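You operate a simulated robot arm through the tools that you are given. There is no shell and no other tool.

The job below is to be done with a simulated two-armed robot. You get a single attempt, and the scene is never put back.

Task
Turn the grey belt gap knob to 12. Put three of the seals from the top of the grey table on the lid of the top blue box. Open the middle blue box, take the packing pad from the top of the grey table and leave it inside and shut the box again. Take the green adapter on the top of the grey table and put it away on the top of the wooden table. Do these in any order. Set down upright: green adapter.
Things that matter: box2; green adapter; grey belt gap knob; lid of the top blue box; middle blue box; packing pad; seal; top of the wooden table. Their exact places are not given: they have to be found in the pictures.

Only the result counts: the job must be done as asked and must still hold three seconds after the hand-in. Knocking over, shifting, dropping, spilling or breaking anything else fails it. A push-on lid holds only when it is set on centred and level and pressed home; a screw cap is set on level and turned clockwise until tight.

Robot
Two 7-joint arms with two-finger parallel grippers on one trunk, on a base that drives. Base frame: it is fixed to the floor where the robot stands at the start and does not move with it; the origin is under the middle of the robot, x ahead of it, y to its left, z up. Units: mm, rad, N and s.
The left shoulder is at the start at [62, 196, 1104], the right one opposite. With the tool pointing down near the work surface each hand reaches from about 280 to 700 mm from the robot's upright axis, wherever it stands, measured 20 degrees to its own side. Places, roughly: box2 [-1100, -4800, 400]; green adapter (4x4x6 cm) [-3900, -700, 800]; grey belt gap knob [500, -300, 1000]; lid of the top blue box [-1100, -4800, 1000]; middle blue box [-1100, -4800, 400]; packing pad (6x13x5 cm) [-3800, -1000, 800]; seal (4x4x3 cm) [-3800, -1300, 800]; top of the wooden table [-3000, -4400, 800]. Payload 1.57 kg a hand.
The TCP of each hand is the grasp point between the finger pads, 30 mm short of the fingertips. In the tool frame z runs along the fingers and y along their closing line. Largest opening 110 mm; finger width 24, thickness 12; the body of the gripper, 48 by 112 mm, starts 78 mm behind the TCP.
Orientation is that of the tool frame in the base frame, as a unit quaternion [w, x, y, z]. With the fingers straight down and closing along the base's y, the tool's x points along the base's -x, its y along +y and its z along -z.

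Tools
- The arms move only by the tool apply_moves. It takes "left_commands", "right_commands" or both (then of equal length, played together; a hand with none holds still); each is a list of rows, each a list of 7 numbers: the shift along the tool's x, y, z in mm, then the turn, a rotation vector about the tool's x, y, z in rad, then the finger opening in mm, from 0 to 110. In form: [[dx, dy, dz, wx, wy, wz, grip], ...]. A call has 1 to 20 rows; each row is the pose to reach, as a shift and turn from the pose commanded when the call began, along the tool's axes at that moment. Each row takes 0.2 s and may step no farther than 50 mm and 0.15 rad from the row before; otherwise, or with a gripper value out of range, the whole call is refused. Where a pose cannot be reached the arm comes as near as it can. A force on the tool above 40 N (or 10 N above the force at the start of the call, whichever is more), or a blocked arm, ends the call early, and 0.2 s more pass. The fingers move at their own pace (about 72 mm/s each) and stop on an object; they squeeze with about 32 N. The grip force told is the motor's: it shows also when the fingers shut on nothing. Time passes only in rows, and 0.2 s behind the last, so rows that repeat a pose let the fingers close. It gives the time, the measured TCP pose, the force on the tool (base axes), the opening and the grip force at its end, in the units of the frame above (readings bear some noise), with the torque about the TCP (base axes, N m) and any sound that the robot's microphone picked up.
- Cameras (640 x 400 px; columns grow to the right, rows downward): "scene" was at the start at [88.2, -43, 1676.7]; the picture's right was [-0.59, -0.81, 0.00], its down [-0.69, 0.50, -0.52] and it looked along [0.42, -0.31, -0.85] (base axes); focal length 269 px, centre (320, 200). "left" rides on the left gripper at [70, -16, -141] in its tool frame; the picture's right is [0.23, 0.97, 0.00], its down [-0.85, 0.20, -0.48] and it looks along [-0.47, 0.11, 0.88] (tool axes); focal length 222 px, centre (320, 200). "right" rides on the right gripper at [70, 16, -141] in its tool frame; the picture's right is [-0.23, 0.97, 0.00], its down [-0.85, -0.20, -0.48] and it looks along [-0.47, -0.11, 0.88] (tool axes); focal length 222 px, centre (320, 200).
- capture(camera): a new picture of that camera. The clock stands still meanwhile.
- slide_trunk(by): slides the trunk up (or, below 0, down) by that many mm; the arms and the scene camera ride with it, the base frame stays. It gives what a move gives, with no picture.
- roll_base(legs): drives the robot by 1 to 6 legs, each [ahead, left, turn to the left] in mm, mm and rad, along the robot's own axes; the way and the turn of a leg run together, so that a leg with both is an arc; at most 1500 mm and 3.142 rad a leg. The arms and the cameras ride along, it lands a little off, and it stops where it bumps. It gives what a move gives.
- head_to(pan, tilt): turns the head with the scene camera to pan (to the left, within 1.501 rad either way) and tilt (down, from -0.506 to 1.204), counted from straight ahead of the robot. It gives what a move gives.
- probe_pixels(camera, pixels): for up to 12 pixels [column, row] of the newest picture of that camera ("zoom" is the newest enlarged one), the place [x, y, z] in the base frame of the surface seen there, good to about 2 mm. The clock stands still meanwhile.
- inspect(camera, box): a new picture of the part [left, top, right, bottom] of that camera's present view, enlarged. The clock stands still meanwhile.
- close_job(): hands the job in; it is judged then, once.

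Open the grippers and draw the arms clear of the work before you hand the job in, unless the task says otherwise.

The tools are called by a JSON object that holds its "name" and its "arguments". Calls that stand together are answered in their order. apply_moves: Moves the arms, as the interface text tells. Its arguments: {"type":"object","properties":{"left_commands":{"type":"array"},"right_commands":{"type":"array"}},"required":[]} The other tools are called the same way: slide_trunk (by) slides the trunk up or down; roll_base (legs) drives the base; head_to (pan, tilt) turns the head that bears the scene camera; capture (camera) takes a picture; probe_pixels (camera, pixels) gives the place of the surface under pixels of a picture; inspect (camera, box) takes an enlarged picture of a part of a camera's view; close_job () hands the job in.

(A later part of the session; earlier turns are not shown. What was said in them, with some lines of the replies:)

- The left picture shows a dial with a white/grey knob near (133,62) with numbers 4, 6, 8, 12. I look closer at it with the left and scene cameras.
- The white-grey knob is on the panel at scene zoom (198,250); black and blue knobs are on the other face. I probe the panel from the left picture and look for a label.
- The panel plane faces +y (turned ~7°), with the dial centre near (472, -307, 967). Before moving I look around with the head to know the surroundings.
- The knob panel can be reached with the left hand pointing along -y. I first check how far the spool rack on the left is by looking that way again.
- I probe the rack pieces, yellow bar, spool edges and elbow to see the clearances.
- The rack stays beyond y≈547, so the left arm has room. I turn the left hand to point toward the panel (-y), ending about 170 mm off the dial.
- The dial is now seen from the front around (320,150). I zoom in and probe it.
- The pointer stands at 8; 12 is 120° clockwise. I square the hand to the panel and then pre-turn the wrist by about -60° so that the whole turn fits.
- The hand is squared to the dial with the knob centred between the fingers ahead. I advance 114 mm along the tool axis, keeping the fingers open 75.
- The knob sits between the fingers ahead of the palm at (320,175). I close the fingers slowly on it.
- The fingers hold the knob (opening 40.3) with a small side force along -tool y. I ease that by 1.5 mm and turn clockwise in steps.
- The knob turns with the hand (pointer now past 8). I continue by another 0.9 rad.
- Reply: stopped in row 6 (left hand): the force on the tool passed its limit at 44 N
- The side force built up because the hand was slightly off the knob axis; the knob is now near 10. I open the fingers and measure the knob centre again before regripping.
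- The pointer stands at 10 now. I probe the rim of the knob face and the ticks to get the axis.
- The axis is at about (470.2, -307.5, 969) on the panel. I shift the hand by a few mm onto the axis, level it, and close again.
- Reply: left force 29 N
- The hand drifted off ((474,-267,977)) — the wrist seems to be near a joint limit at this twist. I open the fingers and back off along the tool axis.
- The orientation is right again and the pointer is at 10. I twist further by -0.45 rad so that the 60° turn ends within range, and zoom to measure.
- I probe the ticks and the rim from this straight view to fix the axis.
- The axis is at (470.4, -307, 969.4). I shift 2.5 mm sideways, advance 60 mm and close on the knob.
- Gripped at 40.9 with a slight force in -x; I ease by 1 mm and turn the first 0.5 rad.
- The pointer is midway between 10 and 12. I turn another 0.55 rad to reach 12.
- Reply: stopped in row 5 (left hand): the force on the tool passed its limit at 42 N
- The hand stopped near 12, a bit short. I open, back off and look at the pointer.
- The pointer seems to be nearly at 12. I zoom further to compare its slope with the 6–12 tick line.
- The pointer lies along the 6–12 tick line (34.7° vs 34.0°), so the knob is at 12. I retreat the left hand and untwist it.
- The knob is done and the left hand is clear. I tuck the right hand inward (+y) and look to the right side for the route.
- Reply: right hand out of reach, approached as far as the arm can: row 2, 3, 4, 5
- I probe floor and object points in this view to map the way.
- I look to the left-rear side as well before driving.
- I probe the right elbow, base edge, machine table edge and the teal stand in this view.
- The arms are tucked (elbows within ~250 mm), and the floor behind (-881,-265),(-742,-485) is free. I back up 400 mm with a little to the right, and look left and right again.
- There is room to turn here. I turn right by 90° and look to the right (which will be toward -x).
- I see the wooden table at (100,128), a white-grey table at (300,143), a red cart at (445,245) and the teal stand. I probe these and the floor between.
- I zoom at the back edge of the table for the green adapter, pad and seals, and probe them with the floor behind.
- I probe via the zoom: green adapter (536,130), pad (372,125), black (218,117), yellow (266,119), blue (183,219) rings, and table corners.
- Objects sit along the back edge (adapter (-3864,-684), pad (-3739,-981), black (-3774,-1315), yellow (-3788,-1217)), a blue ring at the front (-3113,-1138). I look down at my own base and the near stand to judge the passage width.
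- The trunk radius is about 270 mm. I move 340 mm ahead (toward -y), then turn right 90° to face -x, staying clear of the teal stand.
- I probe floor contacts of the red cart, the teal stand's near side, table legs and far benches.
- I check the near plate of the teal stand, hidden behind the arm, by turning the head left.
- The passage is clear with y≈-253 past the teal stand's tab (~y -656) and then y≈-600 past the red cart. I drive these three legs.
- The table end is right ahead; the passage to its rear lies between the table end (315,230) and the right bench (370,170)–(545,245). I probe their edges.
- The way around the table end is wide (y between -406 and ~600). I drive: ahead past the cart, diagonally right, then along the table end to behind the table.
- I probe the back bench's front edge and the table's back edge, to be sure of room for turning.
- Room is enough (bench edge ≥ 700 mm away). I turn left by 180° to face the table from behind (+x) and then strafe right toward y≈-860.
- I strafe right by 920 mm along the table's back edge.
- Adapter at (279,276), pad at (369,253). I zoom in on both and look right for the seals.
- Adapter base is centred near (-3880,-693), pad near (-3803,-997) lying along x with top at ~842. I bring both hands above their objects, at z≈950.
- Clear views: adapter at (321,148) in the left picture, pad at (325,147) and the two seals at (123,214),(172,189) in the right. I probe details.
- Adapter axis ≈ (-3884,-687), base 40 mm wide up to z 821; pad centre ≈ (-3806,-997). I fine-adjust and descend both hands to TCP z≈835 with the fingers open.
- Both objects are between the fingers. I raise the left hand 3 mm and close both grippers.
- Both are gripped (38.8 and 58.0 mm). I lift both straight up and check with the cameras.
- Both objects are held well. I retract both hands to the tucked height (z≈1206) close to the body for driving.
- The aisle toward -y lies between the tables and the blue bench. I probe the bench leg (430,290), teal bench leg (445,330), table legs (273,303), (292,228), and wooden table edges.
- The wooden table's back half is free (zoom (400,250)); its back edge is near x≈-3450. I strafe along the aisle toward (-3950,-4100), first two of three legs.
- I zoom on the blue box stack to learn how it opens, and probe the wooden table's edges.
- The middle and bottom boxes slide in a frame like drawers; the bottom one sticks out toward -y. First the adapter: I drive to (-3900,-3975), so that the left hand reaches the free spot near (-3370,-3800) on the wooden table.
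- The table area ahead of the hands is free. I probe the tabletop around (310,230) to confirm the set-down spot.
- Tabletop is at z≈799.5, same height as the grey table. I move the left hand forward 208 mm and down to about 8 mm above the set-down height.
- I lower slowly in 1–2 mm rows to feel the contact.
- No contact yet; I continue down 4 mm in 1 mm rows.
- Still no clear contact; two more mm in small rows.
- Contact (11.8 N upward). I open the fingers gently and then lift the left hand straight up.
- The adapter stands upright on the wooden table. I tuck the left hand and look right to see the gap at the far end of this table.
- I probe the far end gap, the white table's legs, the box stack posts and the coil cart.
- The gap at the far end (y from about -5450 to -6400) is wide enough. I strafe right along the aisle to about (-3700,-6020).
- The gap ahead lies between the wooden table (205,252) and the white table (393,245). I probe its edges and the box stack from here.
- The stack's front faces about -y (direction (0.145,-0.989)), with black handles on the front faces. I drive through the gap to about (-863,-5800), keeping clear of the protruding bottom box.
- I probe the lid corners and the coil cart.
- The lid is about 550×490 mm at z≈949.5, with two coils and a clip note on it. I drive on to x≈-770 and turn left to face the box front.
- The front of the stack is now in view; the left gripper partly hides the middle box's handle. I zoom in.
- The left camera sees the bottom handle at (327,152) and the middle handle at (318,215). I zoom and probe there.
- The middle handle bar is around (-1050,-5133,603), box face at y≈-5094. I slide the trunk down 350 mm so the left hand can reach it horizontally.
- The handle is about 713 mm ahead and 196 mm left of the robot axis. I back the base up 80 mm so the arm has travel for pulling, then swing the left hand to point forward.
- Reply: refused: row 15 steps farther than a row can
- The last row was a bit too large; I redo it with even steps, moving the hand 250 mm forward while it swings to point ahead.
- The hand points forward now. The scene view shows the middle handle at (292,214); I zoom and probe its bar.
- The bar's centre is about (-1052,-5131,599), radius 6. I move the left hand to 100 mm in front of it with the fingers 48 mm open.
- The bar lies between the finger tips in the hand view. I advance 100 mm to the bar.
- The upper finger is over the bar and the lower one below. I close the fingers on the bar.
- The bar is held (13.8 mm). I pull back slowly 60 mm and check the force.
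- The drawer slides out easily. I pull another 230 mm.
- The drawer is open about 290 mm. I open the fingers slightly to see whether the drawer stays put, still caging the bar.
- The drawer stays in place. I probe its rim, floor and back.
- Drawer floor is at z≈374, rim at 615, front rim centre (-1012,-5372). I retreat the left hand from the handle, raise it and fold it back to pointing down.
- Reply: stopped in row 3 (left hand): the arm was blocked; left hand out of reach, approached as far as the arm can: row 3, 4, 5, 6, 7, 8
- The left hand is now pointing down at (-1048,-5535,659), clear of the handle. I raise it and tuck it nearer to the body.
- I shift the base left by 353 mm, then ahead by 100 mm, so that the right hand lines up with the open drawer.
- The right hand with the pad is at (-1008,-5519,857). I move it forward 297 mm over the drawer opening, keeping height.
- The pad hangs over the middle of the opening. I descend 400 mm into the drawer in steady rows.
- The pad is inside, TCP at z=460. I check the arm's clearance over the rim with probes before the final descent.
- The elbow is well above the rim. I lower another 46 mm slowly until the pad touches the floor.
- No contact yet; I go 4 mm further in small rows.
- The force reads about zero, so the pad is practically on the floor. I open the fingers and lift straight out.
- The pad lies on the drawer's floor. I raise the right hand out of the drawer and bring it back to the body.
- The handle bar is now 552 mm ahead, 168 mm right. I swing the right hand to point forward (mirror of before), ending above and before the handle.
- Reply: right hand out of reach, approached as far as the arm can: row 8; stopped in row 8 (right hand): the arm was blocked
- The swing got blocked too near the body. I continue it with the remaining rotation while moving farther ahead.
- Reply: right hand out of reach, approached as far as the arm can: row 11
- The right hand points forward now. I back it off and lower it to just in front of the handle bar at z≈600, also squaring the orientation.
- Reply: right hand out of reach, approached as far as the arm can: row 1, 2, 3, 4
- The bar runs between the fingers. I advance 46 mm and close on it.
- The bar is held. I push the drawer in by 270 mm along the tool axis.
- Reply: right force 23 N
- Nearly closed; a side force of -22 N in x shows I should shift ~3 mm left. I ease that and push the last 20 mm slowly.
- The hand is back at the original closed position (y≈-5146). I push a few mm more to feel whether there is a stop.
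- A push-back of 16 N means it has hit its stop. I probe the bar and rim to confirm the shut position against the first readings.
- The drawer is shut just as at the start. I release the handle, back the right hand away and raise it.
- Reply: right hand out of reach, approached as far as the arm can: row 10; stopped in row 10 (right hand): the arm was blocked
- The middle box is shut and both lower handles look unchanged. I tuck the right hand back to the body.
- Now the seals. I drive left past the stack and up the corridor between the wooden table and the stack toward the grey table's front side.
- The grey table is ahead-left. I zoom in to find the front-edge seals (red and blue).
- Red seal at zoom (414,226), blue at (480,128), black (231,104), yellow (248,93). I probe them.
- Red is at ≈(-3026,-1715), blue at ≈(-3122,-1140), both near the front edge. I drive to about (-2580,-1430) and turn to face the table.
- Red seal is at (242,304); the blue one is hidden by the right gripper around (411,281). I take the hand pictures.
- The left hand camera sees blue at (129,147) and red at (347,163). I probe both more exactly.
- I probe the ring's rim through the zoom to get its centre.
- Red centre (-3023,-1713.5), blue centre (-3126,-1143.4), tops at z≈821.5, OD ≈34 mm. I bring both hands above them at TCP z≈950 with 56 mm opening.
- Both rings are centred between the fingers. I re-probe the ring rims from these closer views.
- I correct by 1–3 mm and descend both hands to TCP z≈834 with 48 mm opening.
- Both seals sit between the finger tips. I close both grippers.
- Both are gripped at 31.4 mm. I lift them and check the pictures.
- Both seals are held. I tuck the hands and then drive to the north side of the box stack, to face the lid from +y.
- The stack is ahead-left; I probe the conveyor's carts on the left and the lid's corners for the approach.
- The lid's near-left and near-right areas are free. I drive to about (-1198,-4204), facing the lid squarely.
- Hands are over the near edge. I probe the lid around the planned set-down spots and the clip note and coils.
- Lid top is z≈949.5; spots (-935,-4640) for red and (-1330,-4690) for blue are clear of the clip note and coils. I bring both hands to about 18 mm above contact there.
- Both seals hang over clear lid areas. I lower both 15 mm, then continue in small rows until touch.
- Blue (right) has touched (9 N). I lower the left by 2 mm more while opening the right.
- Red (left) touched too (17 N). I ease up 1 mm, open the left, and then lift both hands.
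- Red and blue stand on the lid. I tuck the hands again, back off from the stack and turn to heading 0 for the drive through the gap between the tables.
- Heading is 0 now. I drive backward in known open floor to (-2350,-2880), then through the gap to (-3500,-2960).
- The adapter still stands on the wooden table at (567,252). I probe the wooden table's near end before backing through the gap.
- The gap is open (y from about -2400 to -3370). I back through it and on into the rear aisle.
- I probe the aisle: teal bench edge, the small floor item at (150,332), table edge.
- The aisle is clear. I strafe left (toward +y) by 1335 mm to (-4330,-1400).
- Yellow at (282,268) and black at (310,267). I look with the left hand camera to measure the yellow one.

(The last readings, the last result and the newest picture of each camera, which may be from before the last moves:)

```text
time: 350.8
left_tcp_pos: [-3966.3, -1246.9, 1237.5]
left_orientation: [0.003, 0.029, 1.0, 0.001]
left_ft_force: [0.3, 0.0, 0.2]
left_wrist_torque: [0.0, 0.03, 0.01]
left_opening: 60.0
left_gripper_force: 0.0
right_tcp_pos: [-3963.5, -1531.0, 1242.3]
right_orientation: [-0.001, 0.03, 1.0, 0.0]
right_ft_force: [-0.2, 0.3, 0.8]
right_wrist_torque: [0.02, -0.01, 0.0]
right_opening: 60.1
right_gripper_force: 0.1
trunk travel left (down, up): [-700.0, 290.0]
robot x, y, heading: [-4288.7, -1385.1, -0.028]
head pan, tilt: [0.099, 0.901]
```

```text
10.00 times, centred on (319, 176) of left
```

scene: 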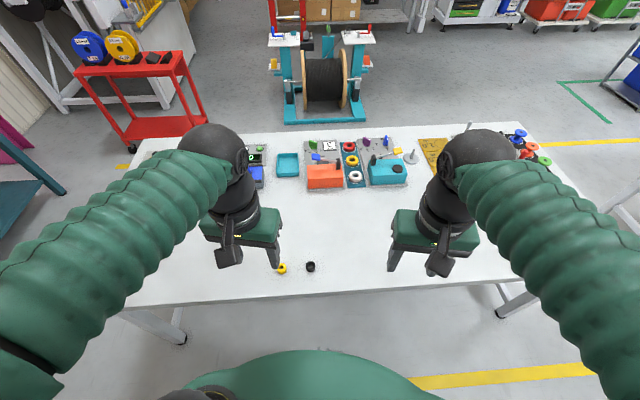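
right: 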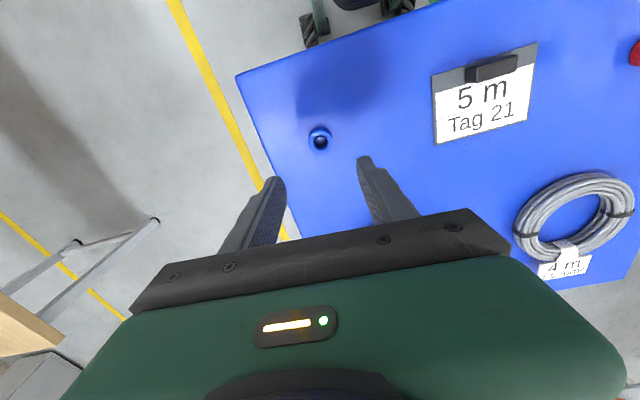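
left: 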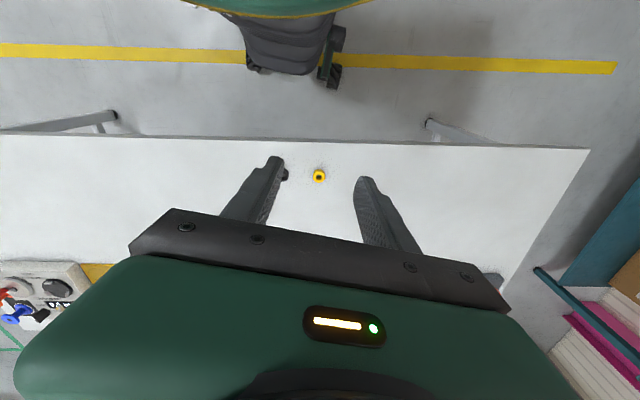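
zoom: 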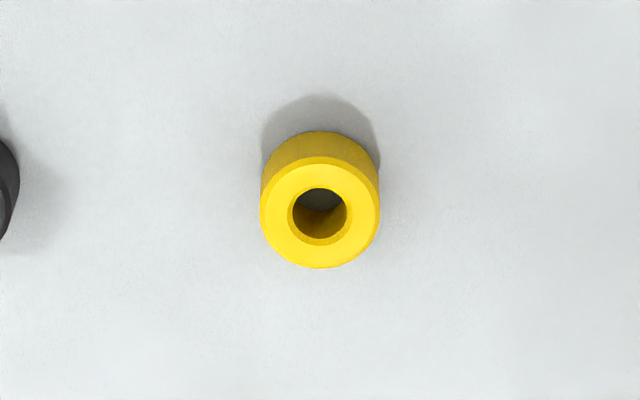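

{"name": "probe_pixels", "arguments": {"camera": "zoom", "pixels": [[268, 215], [372, 213], [320, 166], [320, 258], [282, 180], [358, 248], [300, 145]]}}

```text
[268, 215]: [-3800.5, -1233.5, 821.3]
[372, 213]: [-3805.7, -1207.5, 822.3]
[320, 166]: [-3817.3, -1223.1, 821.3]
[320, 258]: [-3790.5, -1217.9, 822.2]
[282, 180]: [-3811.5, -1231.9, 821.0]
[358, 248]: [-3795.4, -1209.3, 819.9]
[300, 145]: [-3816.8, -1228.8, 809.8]
```

Yellow's centre is (-3803.3,-1220.5). I bring the left hand above it at TCP z≈950, opening 50.

{"name": "apply_moves", "arguments": {"left_commands": [[-20, 4, 36, 0, 0, 0, 56], [-40, 9, 72, 0, 0, 0, 50], [-60, 13, 108, 0, 0, 0, 50], [-80, 18, 144, 0, 0, 0, 50], [-100, 22, 180, 0, 0, 0, 50], [-121, 27, 216, 0, 0, 0, 50], [-141, 31, 252, 0, 0, 0, 50], [-161.1, 35.9, 287.5, 0, 0, 0, 50], [-161.1, 35.9, 287.5, 0, 0, 0, 50]]}}

{"name": "capture", "arguments": {"camera": "left"}}

```text
time: 352.8
left_tcp_pos: [-3800.9, -1216.0, 950.9]
left_orientation: [0.003, 0.03, 1.0, 0.001]
left_ft_force: [-0.5, 0.6, 0.7]
left_wrist_torque: [-0.02, 0.0, 0.02]
left_opening: 50.1
left_gripper_force: 0.1
right_tcp_pos: [-3963.8, -1531.9, 1241.1]
right_orientation: [0.001, 0.029, 1.0, -0.001]
right_ft_force: [0.2, 0.1, 0.6]
right_wrist_torque: [0.0, -0.02, 0.01]
right_opening: 60.0
right_gripper_force: 0.0
trunk travel left (down, up): [-700.0, 290.0]
robot x, y, heading: [-4290.1, -1386.0, -0.03]
head pan, tilt: [0.099, 0.901]
```

```text
taken
```

left: 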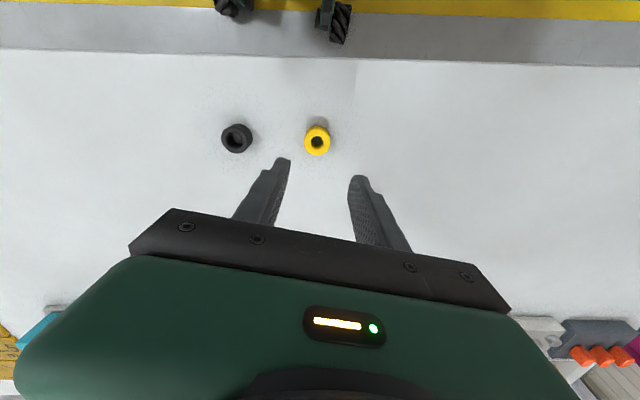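

{"name": "probe_pixels", "arguments": {"camera": "left", "pixels": [[306, 143], [328, 142], [317, 131], [317, 153], [309, 135], [325, 150]]}}

```text
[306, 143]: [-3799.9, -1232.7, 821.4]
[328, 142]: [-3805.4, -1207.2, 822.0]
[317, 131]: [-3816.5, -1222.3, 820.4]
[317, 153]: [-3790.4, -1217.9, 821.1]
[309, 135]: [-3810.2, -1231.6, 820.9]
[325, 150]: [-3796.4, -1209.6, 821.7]
```

The seal's centre is (-3803.2,-1220.2); I correct by (-2,-4) mm and descend to z≈834.

{"name": "apply_moves", "arguments": {"left_commands": [[2, -3.5, 30, 0, 0, 0, 50], [2, -3.5, 60, 0, 0, 0, 50], [2, -3.5, 90, 0, 0, 0, 50], [2, -3.5, 110, 0, 0, 0, 50], [2, -3.5, 116.5, 0, 0, 0, 50], [2, -3.5, 116.5, 0, 0, 0, 50]]}}

{"name": "capture", "arguments": {"camera": "left"}}

```text
time: 354.2
left_tcp_pos: [-3801.4, -1221.6, 832.4]
left_orientation: [0.003, 0.03, 1.0, 0.001]
left_ft_force: [-0.4, 0.1, 0.0]
left_wrist_torque: [0.0, 0.01, -0.02]
left_opening: 50.0
left_gripper_force: 0.0
right_tcp_pos: [-3963.6, -1530.3, 1242.1]
right_orientation: [0.0, 0.03, 1.0, -0.001]
right_ft_force: [-0.9, -0.3, -0.7]
right_wrist_torque: [-0.02, -0.02, -0.01]
right_opening: 60.1
right_gripper_force: 0.2
trunk travel left (down, up): [-700.0, 290.0]
robot x, y, heading: [-4290.5, -1387.6, -0.032]
head pan, tilt: [0.099, 0.901]
```

```text
taken
```

left: 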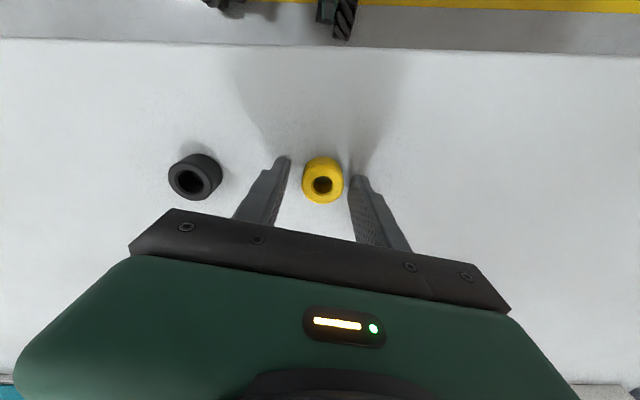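

The yellow seal is between the fingers. I close and lift.

{"name": "apply_moves", "arguments": {"left_commands": [[0, 0, 0, 0, 0, 0, 42], [0, 0, 0, 0, 0, 0, 36], [0, 0, 0, 0, 0, 0, 32], [0, 0, 0, 0, 0, 0, 28], [0, 0, 0, 0, 0, 0, 26], [0, 0, 0, 0, 0, 0, 26], [0, 0, -10, 0, 0, 0, 26], [0, 0, -35, 0, 0, 0, 26], [0, 0, -70, 0, 0, 0, 26], [0, 0, -110, 0, 0, 0, 26], [0, 0, -150, 0, 0, 0, 26]]}}

{"name": "capture", "arguments": {"camera": "left"}}

```text
time: 356.6
left_tcp_pos: [-3807.5, -1223.2, 982.2]
left_orientation: [0.003, 0.03, 1.0, 0.001]
left_ft_force: [0.6, 0.3, 0.6]
left_wrist_torque: [0.01, 0.01, -0.02]
left_opening: 31.2
left_gripper_force: 32.1
right_tcp_pos: [-3964.9, -1531.5, 1240.8]
right_orientation: [0.0, 0.03, 1.0, 0.0]
right_ft_force: [-0.3, -0.3, 0.7]
right_wrist_torque: [0.0, -0.02, 0.0]
right_opening: 59.8
right_gripper_force: 0.1
trunk travel left (down, up): [-700.0, 290.0]
robot x, y, heading: [-4290.8, -1380.7, -0.031]
head pan, tilt: [0.099, 0.901]
```

```text
taken
```

left: 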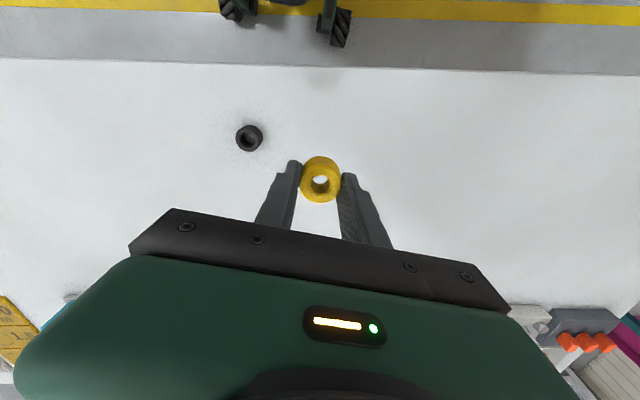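

The yellow seal is held (31.2 mm). I tuck the left hand and drive back along the aisle to the gap.

{"name": "apply_moves", "arguments": {"left_commands": [[0, 0, -40, 0, 0, 0, 26], [25, -5, -75, 0, 0, 0, 26], [50, -10, -110, 0, 0, 0, 26], [75, -16, -145, 0, 0, 0, 26], [100, -21, -180, 0, 0, 0, 26], [128, -27, -215, 0, 0, 0, 26], [157, -33, -255, 0, 0, 0, 26], [157, -33, -255, 0, 0, 0, 26]]}}

{"name": "roll_base", "arguments": {"legs": [[0, -1341, 0], [836, -202, 0]]}}

```text
time: 358.4
left_tcp_pos: [-3968.9, -1250.1, 1238.4]
left_orientation: [0.002, 0.03, 1.0, 0.001]
left_ft_force: [0.1, -0.1, -0.1]
left_wrist_torque: [-0.03, 0.03, 0.0]
left_opening: 31.0
left_gripper_force: 31.6
right_tcp_pos: [-3962.6, -1531.0, 1241.9]
right_orientation: [-0.001, 0.03, 1.0, 0.0]
right_ft_force: [0.2, -0.6, -0.4]
right_wrist_torque: [-0.01, 0.0, 0.0]
right_opening: 60.3
right_gripper_force: 0.1
trunk travel left (down, up): [-700.0, 290.0]
robot x, y, heading: [-4288.7, -1384.8, -0.027]
head pan, tilt: [0.099, 0.901]
```

```text
time: 369.4
left_tcp_pos: [-3167.2, -2822.4, 1237.5]
left_orientation: [0.003, 0.033, 0.999, -0.001]
left_ft_force: [0.1, 0.5, -0.6]
left_wrist_torque: [-0.01, -0.05, -0.01]
left_opening: 31.2
left_gripper_force: 32.1
right_tcp_pos: [-3165.5, -3104.8, 1242.4]
right_orientation: [0.0, 0.034, 0.999, -0.001]
right_ft_force: [-0.6, 0.8, -0.2]
right_wrist_torque: [0.01, -0.02, -0.01]
right_opening: 60.0
right_gripper_force: 0.1
trunk travel left (down, up): [-700.0, 290.0]
robot x, y, heading: [-3489.0, -2955.6, -0.037]
head pan, tilt: [0.099, 0.901]
```

I go on through the gap and diagonally to the north side of the stack, then turn to face the lid.

{"name": "roll_base", "arguments": {"legs": [[1135, 128, 0], [569, -494, 0], [569, -494, 0], [0, 0, -1.42]]}}

{"name": "head_to", "arguments": {"pan": 0.0, "tilt": 0.75}}

{"name": "capture", "arguments": {"camera": "scene"}}

```text
time: 386.1
left_tcp_pos: [-1035.9, -4176.8, 1236.9]
left_orientation: [0.002, 0.668, 0.744, -0.002]
left_ft_force: [-0.3, 0.2, -0.8]
left_wrist_torque: [0.01, -0.04, 0.02]
left_opening: 31.4
left_gripper_force: 32.1
right_tcp_pos: [-1313.1, -4227.5, 1242.5]
right_orientation: [0.0, 0.669, 0.744, -0.001]
right_ft_force: [-0.3, 0.0, 0.3]
right_wrist_torque: [0.02, -0.02, 0.0]
right_opening: 60.2
right_gripper_force: 0.0
trunk travel left (down, up): [-700.0, 290.0]
robot x, y, heading: [-1223.1, -3882.9, -1.441]
head pan, tilt: [0.099, 0.901]
```

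```text
time: 386.8
left_tcp_pos: [-1035.7, -4176.9, 1238.3]
left_orientation: [0.002, 0.669, 0.744, -0.001]
left_ft_force: [-0.3, -0.3, 0.0]
left_wrist_torque: [-0.01, 0.01, 0.0]
left_opening: 31.3
left_gripper_force: 31.8
right_tcp_pos: [-1314.4, -4227.3, 1241.2]
right_orientation: [-0.001, 0.668, 0.744, 0.0]
right_ft_force: [-0.1, -0.7, -0.1]
right_wrist_torque: [-0.01, 0.02, 0.0]
right_opening: 59.9
right_gripper_force: 0.1
trunk travel left (down, up): [-700.0, 290.0]
robot x, y, heading: [-1224.4, -3882.0, -1.432]
head pan, tilt: [0.0, 0.75]
```

```text
taken
```

scene: 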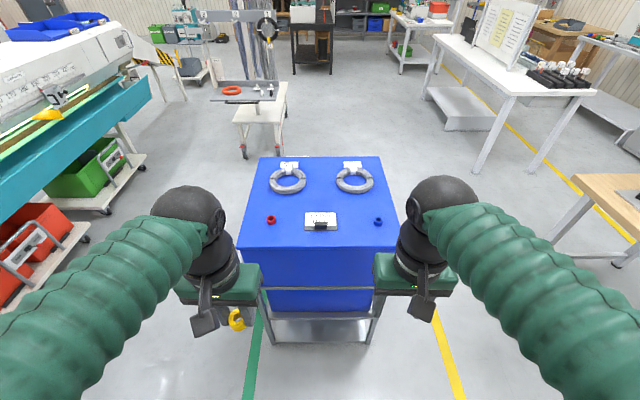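

Red (271,219) and blue (378,221) stand where I left them. I drive ahead 300 mm and look again.

{"name": "roll_base", "arguments": {"legs": [[300, 0, 0]]}}

{"name": "head_to", "arguments": {"pan": 0.0, "tilt": 0.9}}

{"name": "capture", "arguments": {"camera": "scene"}}

```text
time: 388.8
left_tcp_pos: [-1000.1, -4474.5, 1239.2]
left_orientation: [0.003, 0.672, 0.741, -0.002]
left_ft_force: [0.4, 0.0, 0.7]
left_wrist_torque: [-0.04, -0.02, -0.01]
left_opening: 31.2
left_gripper_force: 32.1
right_tcp_pos: [-1276.1, -4524.7, 1242.6]
right_orientation: [0.0, 0.672, 0.741, -0.001]
right_ft_force: [-0.3, 0.6, -0.8]
right_wrist_torque: [-0.04, 0.02, -0.02]
right_opening: 60.3
right_gripper_force: 0.1
trunk travel left (down, up): [-700.0, 290.0]
robot x, y, heading: [-1183.0, -4182.5, -1.441]
head pan, tilt: [0.0, 0.75]
```

```text
time: 389.5
left_tcp_pos: [-999.3, -4478.2, 1237.5]
left_orientation: [0.002, 0.672, 0.741, -0.002]
left_ft_force: [0.4, 0.7, -0.6]
left_wrist_torque: [-0.04, 0.01, 0.0]
left_opening: 31.1
left_gripper_force: 32.3
right_tcp_pos: [-1276.3, -4525.7, 1242.5]
right_orientation: [-0.001, 0.672, 0.74, 0.0]
right_ft_force: [-0.3, 0.0, 0.2]
right_wrist_torque: [0.0, -0.02, -0.02]
right_opening: 59.9
right_gripper_force: 0.1
trunk travel left (down, up): [-700.0, 290.0]
robot x, y, heading: [-1183.3, -4184.6, -1.445]
head pan, tilt: [0.0, 0.901]
```

```text
taken
```

scene: 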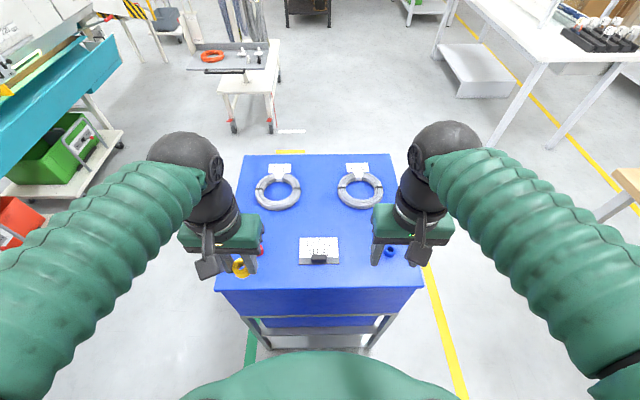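

I probe the lid around the third spot near (280,225) along with red, the coil and the clip.

{"name": "probe_pixels", "arguments": {"camera": "scene", "pixels": [[280, 225], [285, 235], [278, 208], [300, 240], [262, 250], [270, 228], [390, 250]]}}

```text
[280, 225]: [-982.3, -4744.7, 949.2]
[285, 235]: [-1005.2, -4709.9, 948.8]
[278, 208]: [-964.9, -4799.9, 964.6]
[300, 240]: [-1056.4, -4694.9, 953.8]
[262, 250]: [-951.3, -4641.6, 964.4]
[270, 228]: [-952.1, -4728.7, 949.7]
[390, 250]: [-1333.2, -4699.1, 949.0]
```

The spot (-985,-4718) is clear. I move the left hand forward above it and then down to about 18 mm over contact.

{"name": "apply_moves", "arguments": {"left_commands": [[-40, -1.5, 15, 0, 0, 0, 26], [-80, -3, 30, 0, 0, 0, 26], [-120, -4.5, 45, 0, 0, 0, 26], [-160, -6, 60, 0, 0, 0, 26], [-200, -7.5, 80, 0, 0, 0, 26], [-235, -9, 105, 0, 0, 0, 26], [-241.2, -9.1, 140, 0, 0, 0, 26], [-241.2, -9.1, 180, 0, 0, 0, 26], [-241.2, -9.1, 215, 0, 0, 0, 26], [-241.2, -9.1, 238, 0, 0, 0, 26], [-241.2, -9.1, 238, 0, 0, 0, 26]]}}

{"name": "capture", "arguments": {"camera": "left"}}

```text
time: 391.9
left_tcp_pos: [-984.9, -4719.7, 1000.2]
left_orientation: [0.003, 0.672, 0.741, -0.001]
left_ft_force: [0.7, -0.4, 0.1]
left_wrist_torque: [0.02, 0.02, 0.01]
left_opening: 31.2
left_gripper_force: 31.7
right_tcp_pos: [-1276.7, -4526.1, 1241.1]
right_orientation: [-0.002, 0.671, 0.741, 0.0]
right_ft_force: [-0.4, 0.3, 0.9]
right_wrist_torque: [0.0, 0.03, 0.01]
right_opening: 59.7
right_gripper_force: 0.1
trunk travel left (down, up): [-700.0, 290.0]
robot x, y, heading: [-1180.6, -4184.2, -1.449]
head pan, tilt: [0.0, 0.901]
```

```text
taken
```

left: 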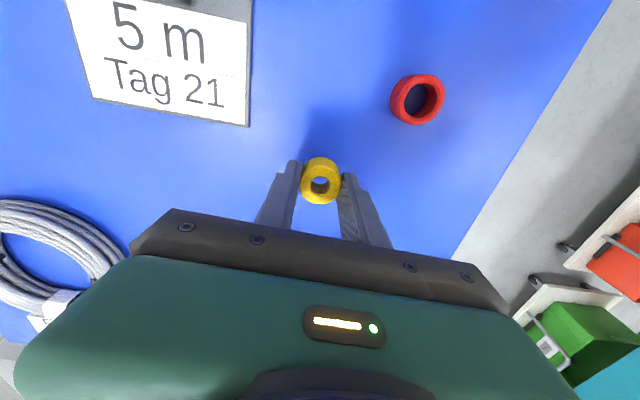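

The yellow seal hangs over free lid, clear of the note, coil and red seal. I lower it to contact.

{"name": "apply_moves", "arguments": {"left_commands": [[0, 0, 8, 0, 0, 0, 26], [0, 0, 14, 0, 0, 0, 26], [0, 0, 16, 0, 0, 0, 26], [0, 0, 17, 0, 0, 0, 26], [0, 0, 18, 0, 0, 0, 26]]}}

```text
time: 393.1
left_tcp_pos: [-984.2, -4720.1, 981.9]
left_orientation: [0.003, 0.672, 0.741, -0.001]
left_ft_force: [0.8, 0.0, 0.1]
left_wrist_torque: [0.01, 0.01, 0.01]
left_opening: 31.3
left_gripper_force: 31.5
right_tcp_pos: [-1277.4, -4524.9, 1241.6]
right_orientation: [-0.002, 0.671, 0.741, 0.0]
right_ft_force: [-0.2, 0.5, 0.2]
right_wrist_torque: [0.02, -0.03, -0.02]
right_opening: 59.8
right_gripper_force: 0.1
trunk travel left (down, up): [-700.0, 290.0]
robot x, y, heading: [-1185.0, -4181.2, -1.442]
head pan, tilt: [0.0, 0.901]
```

{"name": "apply_moves", "arguments": {"left_commands": [[0, 0, 1, 0, 0, 0, 26], [0, 0, 2, 0, 0, 0, 26]]}}

```text
time: 393.7
left_tcp_pos: [-985.2, -4719.5, 982.1]
left_orientation: [0.004, 0.672, 0.741, -0.002]
left_ft_force: [1.4, 2.7, 14.8]
left_wrist_torque: [0.18, -0.07, -0.01]
left_opening: 31.1
left_gripper_force: 31.3
right_tcp_pos: [-1276.3, -4524.1, 1242.2]
right_orientation: [-0.001, 0.671, 0.741, -0.001]
right_ft_force: [0.1, -0.6, -0.5]
right_wrist_torque: [0.0, -0.03, 0.01]
right_opening: 60.2
right_gripper_force: 0.1
trunk travel left (down, up): [-700.0, 290.0]
robot x, y, heading: [-1180.8, -4177.7, -1.439]
head pan, tilt: [0.0, 0.901]
```

Contact (14.8 N). I ease up 1 mm, open, and lift the left hand.

{"name": "apply_moves", "arguments": {"left_commands": [[0, 0, -1, 0, 0, 0, 36], [0, 0, -1, 0, 0, 0, 44], [0, 0, -1, 0, 0, 0, 50], [0, 0, -20, 0, 0, 0, 50], [0, 0, -55, 0, 0, 0, 50], [0, 0, -95, 0, 0, 0, 50], [0, 0, -135, 0, 0, 0, 60], [0, 0, -175, 0, 0, 0, 60]]}}

{"name": "capture", "arguments": {"camera": "left"}}

```text
time: 395.5
left_tcp_pos: [-987.3, -4719.5, 1159.3]
left_orientation: [0.002, 0.671, 0.741, -0.001]
left_ft_force: [0.0, 0.4, 1.2]
left_wrist_torque: [-0.03, 0.04, -0.03]
left_opening: 59.9
left_gripper_force: 0.1
right_tcp_pos: [-1275.9, -4524.1, 1241.4]
right_orientation: [0.0, 0.672, 0.741, 0.001]
right_ft_force: [-0.6, 0.9, -1.1]
right_wrist_torque: [-0.01, -0.01, -0.03]
right_opening: 60.1
right_gripper_force: 0.3
trunk travel left (down, up): [-700.0, 290.0]
robot x, y, heading: [-1185.8, -4177.9, -1.442]
head pan, tilt: [0.0, 0.901]
```

```text
taken
```

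left: 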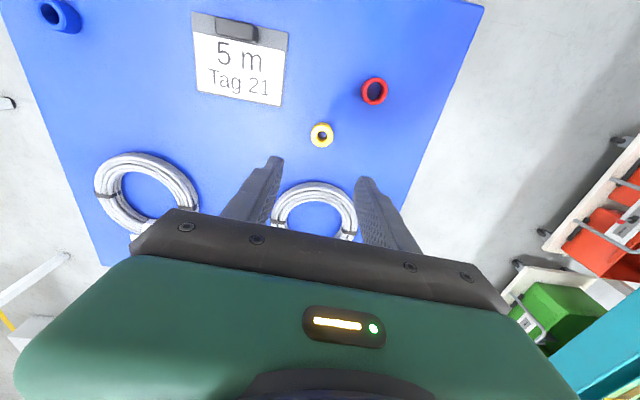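

All three seals stand on the lid. I tuck the left hand back and retreat the base, then take a last look.

{"name": "apply_moves", "arguments": {"left_commands": [[0, 0, -30, 0, 0, 0, 60], [40, 1.5, -50, 0, 0, 0, 60], [80, 3, -65, 0, 0, 0, 60], [120, 4.5, -75, 0, 0, 0, 60], [160, 6, -78, 0, 0, 0, 60], [200, 7.5, -78, 0, 0, 0, 60], [241, 9, -78, 0, 0, 0, 60]]}}

{"name": "roll_base", "arguments": {"legs": [[-300, 0, 0]]}}

{"name": "head_to", "arguments": {"pan": 0.0, "tilt": 0.7}}

{"name": "inspect", "arguments": {"camera": "scene", "box": [220, 140, 420, 300]}}

```text
time: 397.1
left_tcp_pos: [-1001.4, -4477.9, 1232.6]
left_orientation: [0.003, 0.671, 0.741, -0.002]
left_ft_force: [-0.9, 0.6, -0.3]
left_wrist_torque: [-0.03, -0.02, -0.04]
left_opening: 59.9
left_gripper_force: 0.1
right_tcp_pos: [-1276.5, -4524.3, 1242.8]
right_orientation: [-0.001, 0.672, 0.74, 0.0]
right_ft_force: [-0.3, 0.2, 0.3]
right_wrist_torque: [0.02, 0.01, 0.01]
right_opening: 60.0
right_gripper_force: 0.1
trunk travel left (down, up): [-700.0, 290.0]
robot x, y, heading: [-1181.1, -4181.9, -1.445]
head pan, tilt: [0.0, 0.901]
```

```text
time: 399.2
left_tcp_pos: [-1039.4, -4185.3, 1231.6]
left_orientation: [0.001, 0.671, 0.741, -0.001]
left_ft_force: [0.3, -0.4, 0.5]
left_wrist_torque: [0.06, 0.0, 0.01]
left_opening: 59.6
left_gripper_force: 0.0
right_tcp_pos: [-1313.9, -4229.0, 1240.8]
right_orientation: [-0.002, 0.672, 0.74, 0.001]
right_ft_force: [-0.3, -0.6, -0.4]
right_wrist_torque: [0.03, -0.03, 0.0]
right_opening: 59.8
right_gripper_force: 0.2
trunk travel left (down, up): [-700.0, 290.0]
robot x, y, heading: [-1217.2, -3886.1, -1.447]
head pan, tilt: [0.0, 0.901]
```

```text
time: 399.9
left_tcp_pos: [-1038.6, -4182.2, 1233.0]
left_orientation: [0.002, 0.671, 0.741, -0.002]
left_ft_force: [0.0, 0.2, -0.7]
left_wrist_torque: [-0.06, 0.02, 0.04]
left_opening: 60.0
left_gripper_force: 0.1
right_tcp_pos: [-1313.2, -4228.6, 1241.6]
right_orientation: [-0.001, 0.672, 0.741, -0.001]
right_ft_force: [-0.1, -0.3, 0.5]
right_wrist_torque: [0.0, -0.01, -0.03]
right_opening: 59.9
right_gripper_force: 0.1
trunk travel left (down, up): [-700.0, 290.0]
robot x, y, heading: [-1222.9, -3882.8, -1.444]
head pan, tilt: [0.0, 0.7]
```

```text
2.50 times, centred on (320, 220) of scene
```

zoom: 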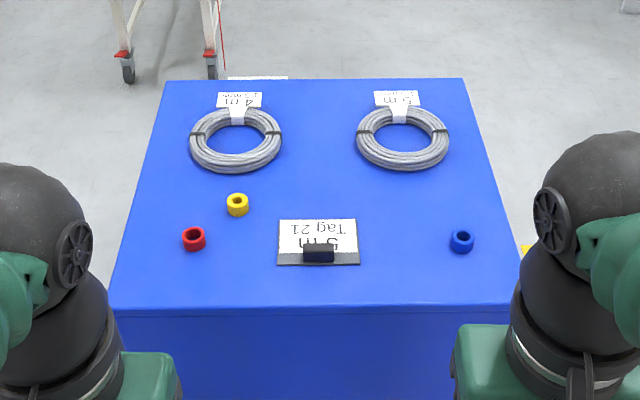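

Red, yellow and blue stand on the lid, with the note and coils untouched. I check the adapter on the wooden table once more.

{"name": "head_to", "arguments": {"pan": -1.45, "tilt": 0.3}}

{"name": "capture", "arguments": {"camera": "scene"}}

```text
time: 401.5
left_tcp_pos: [-1039.0, -4183.1, 1232.3]
left_orientation: [0.002, 0.671, 0.741, -0.001]
left_ft_force: [0.1, -0.3, 0.1]
left_wrist_torque: [0.0, 0.02, 0.04]
left_opening: 60.1
left_gripper_force: 0.1
right_tcp_pos: [-1314.1, -4227.3, 1240.9]
right_orientation: [-0.001, 0.672, 0.741, 0.0]
right_ft_force: [-0.4, -0.3, 0.6]
right_wrist_torque: [-0.03, -0.02, -0.02]
right_opening: 60.1
right_gripper_force: 0.0
trunk travel left (down, up): [-700.0, 290.0]
robot x, y, heading: [-1220.7, -3881.5, -1.443]
head pan, tilt: [-1.45, 0.3]
```

```text
taken
```

scene: 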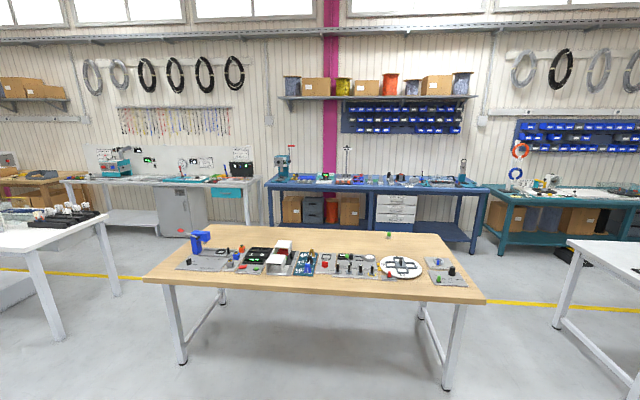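

The adapter is visible at (389,236) on the wooden table; I zoom to make sure that it is upright.

{"name": "inspect", "arguments": {"camera": "scene", "box": [349, 215, 429, 265]}}

```text
8.00 times, centred on (389, 240) of scene
```

zoom: 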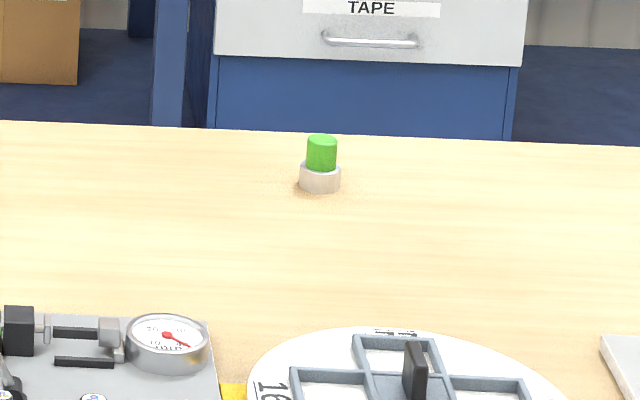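

The adapter stands upright on the wooden table. The knob is at 12, the pad is in the shut middle box and three seals are on the lid. Grippers are open and the arms are clear, so I hand the job in.

{"name": "close_job", "arguments": {}}

```text
The job is handed in.
```

The job is handed in, and all four parts were in place at my last look at each. I did not go back to the knob or the box front just before handing in.

- **Grey belt gap knob:** it is at 12. The pointer was within about 1° of the 12 tick when I checked it after letting go.
- **Seals:** red, blue and yellow stand on the lid of the top blue box, clear of the coils and the note there. I left the black seal on the grey table.
- **Packing pad:** it lies on the floor of the middle blue box. The box is pushed back to its stop, with the handle where it was at the start.
- **Green adapter:** it stands upright on the wooden table.

Both grippers were empty and the arms were drawn clear. I saw nothing knocked over or shifted along the way.
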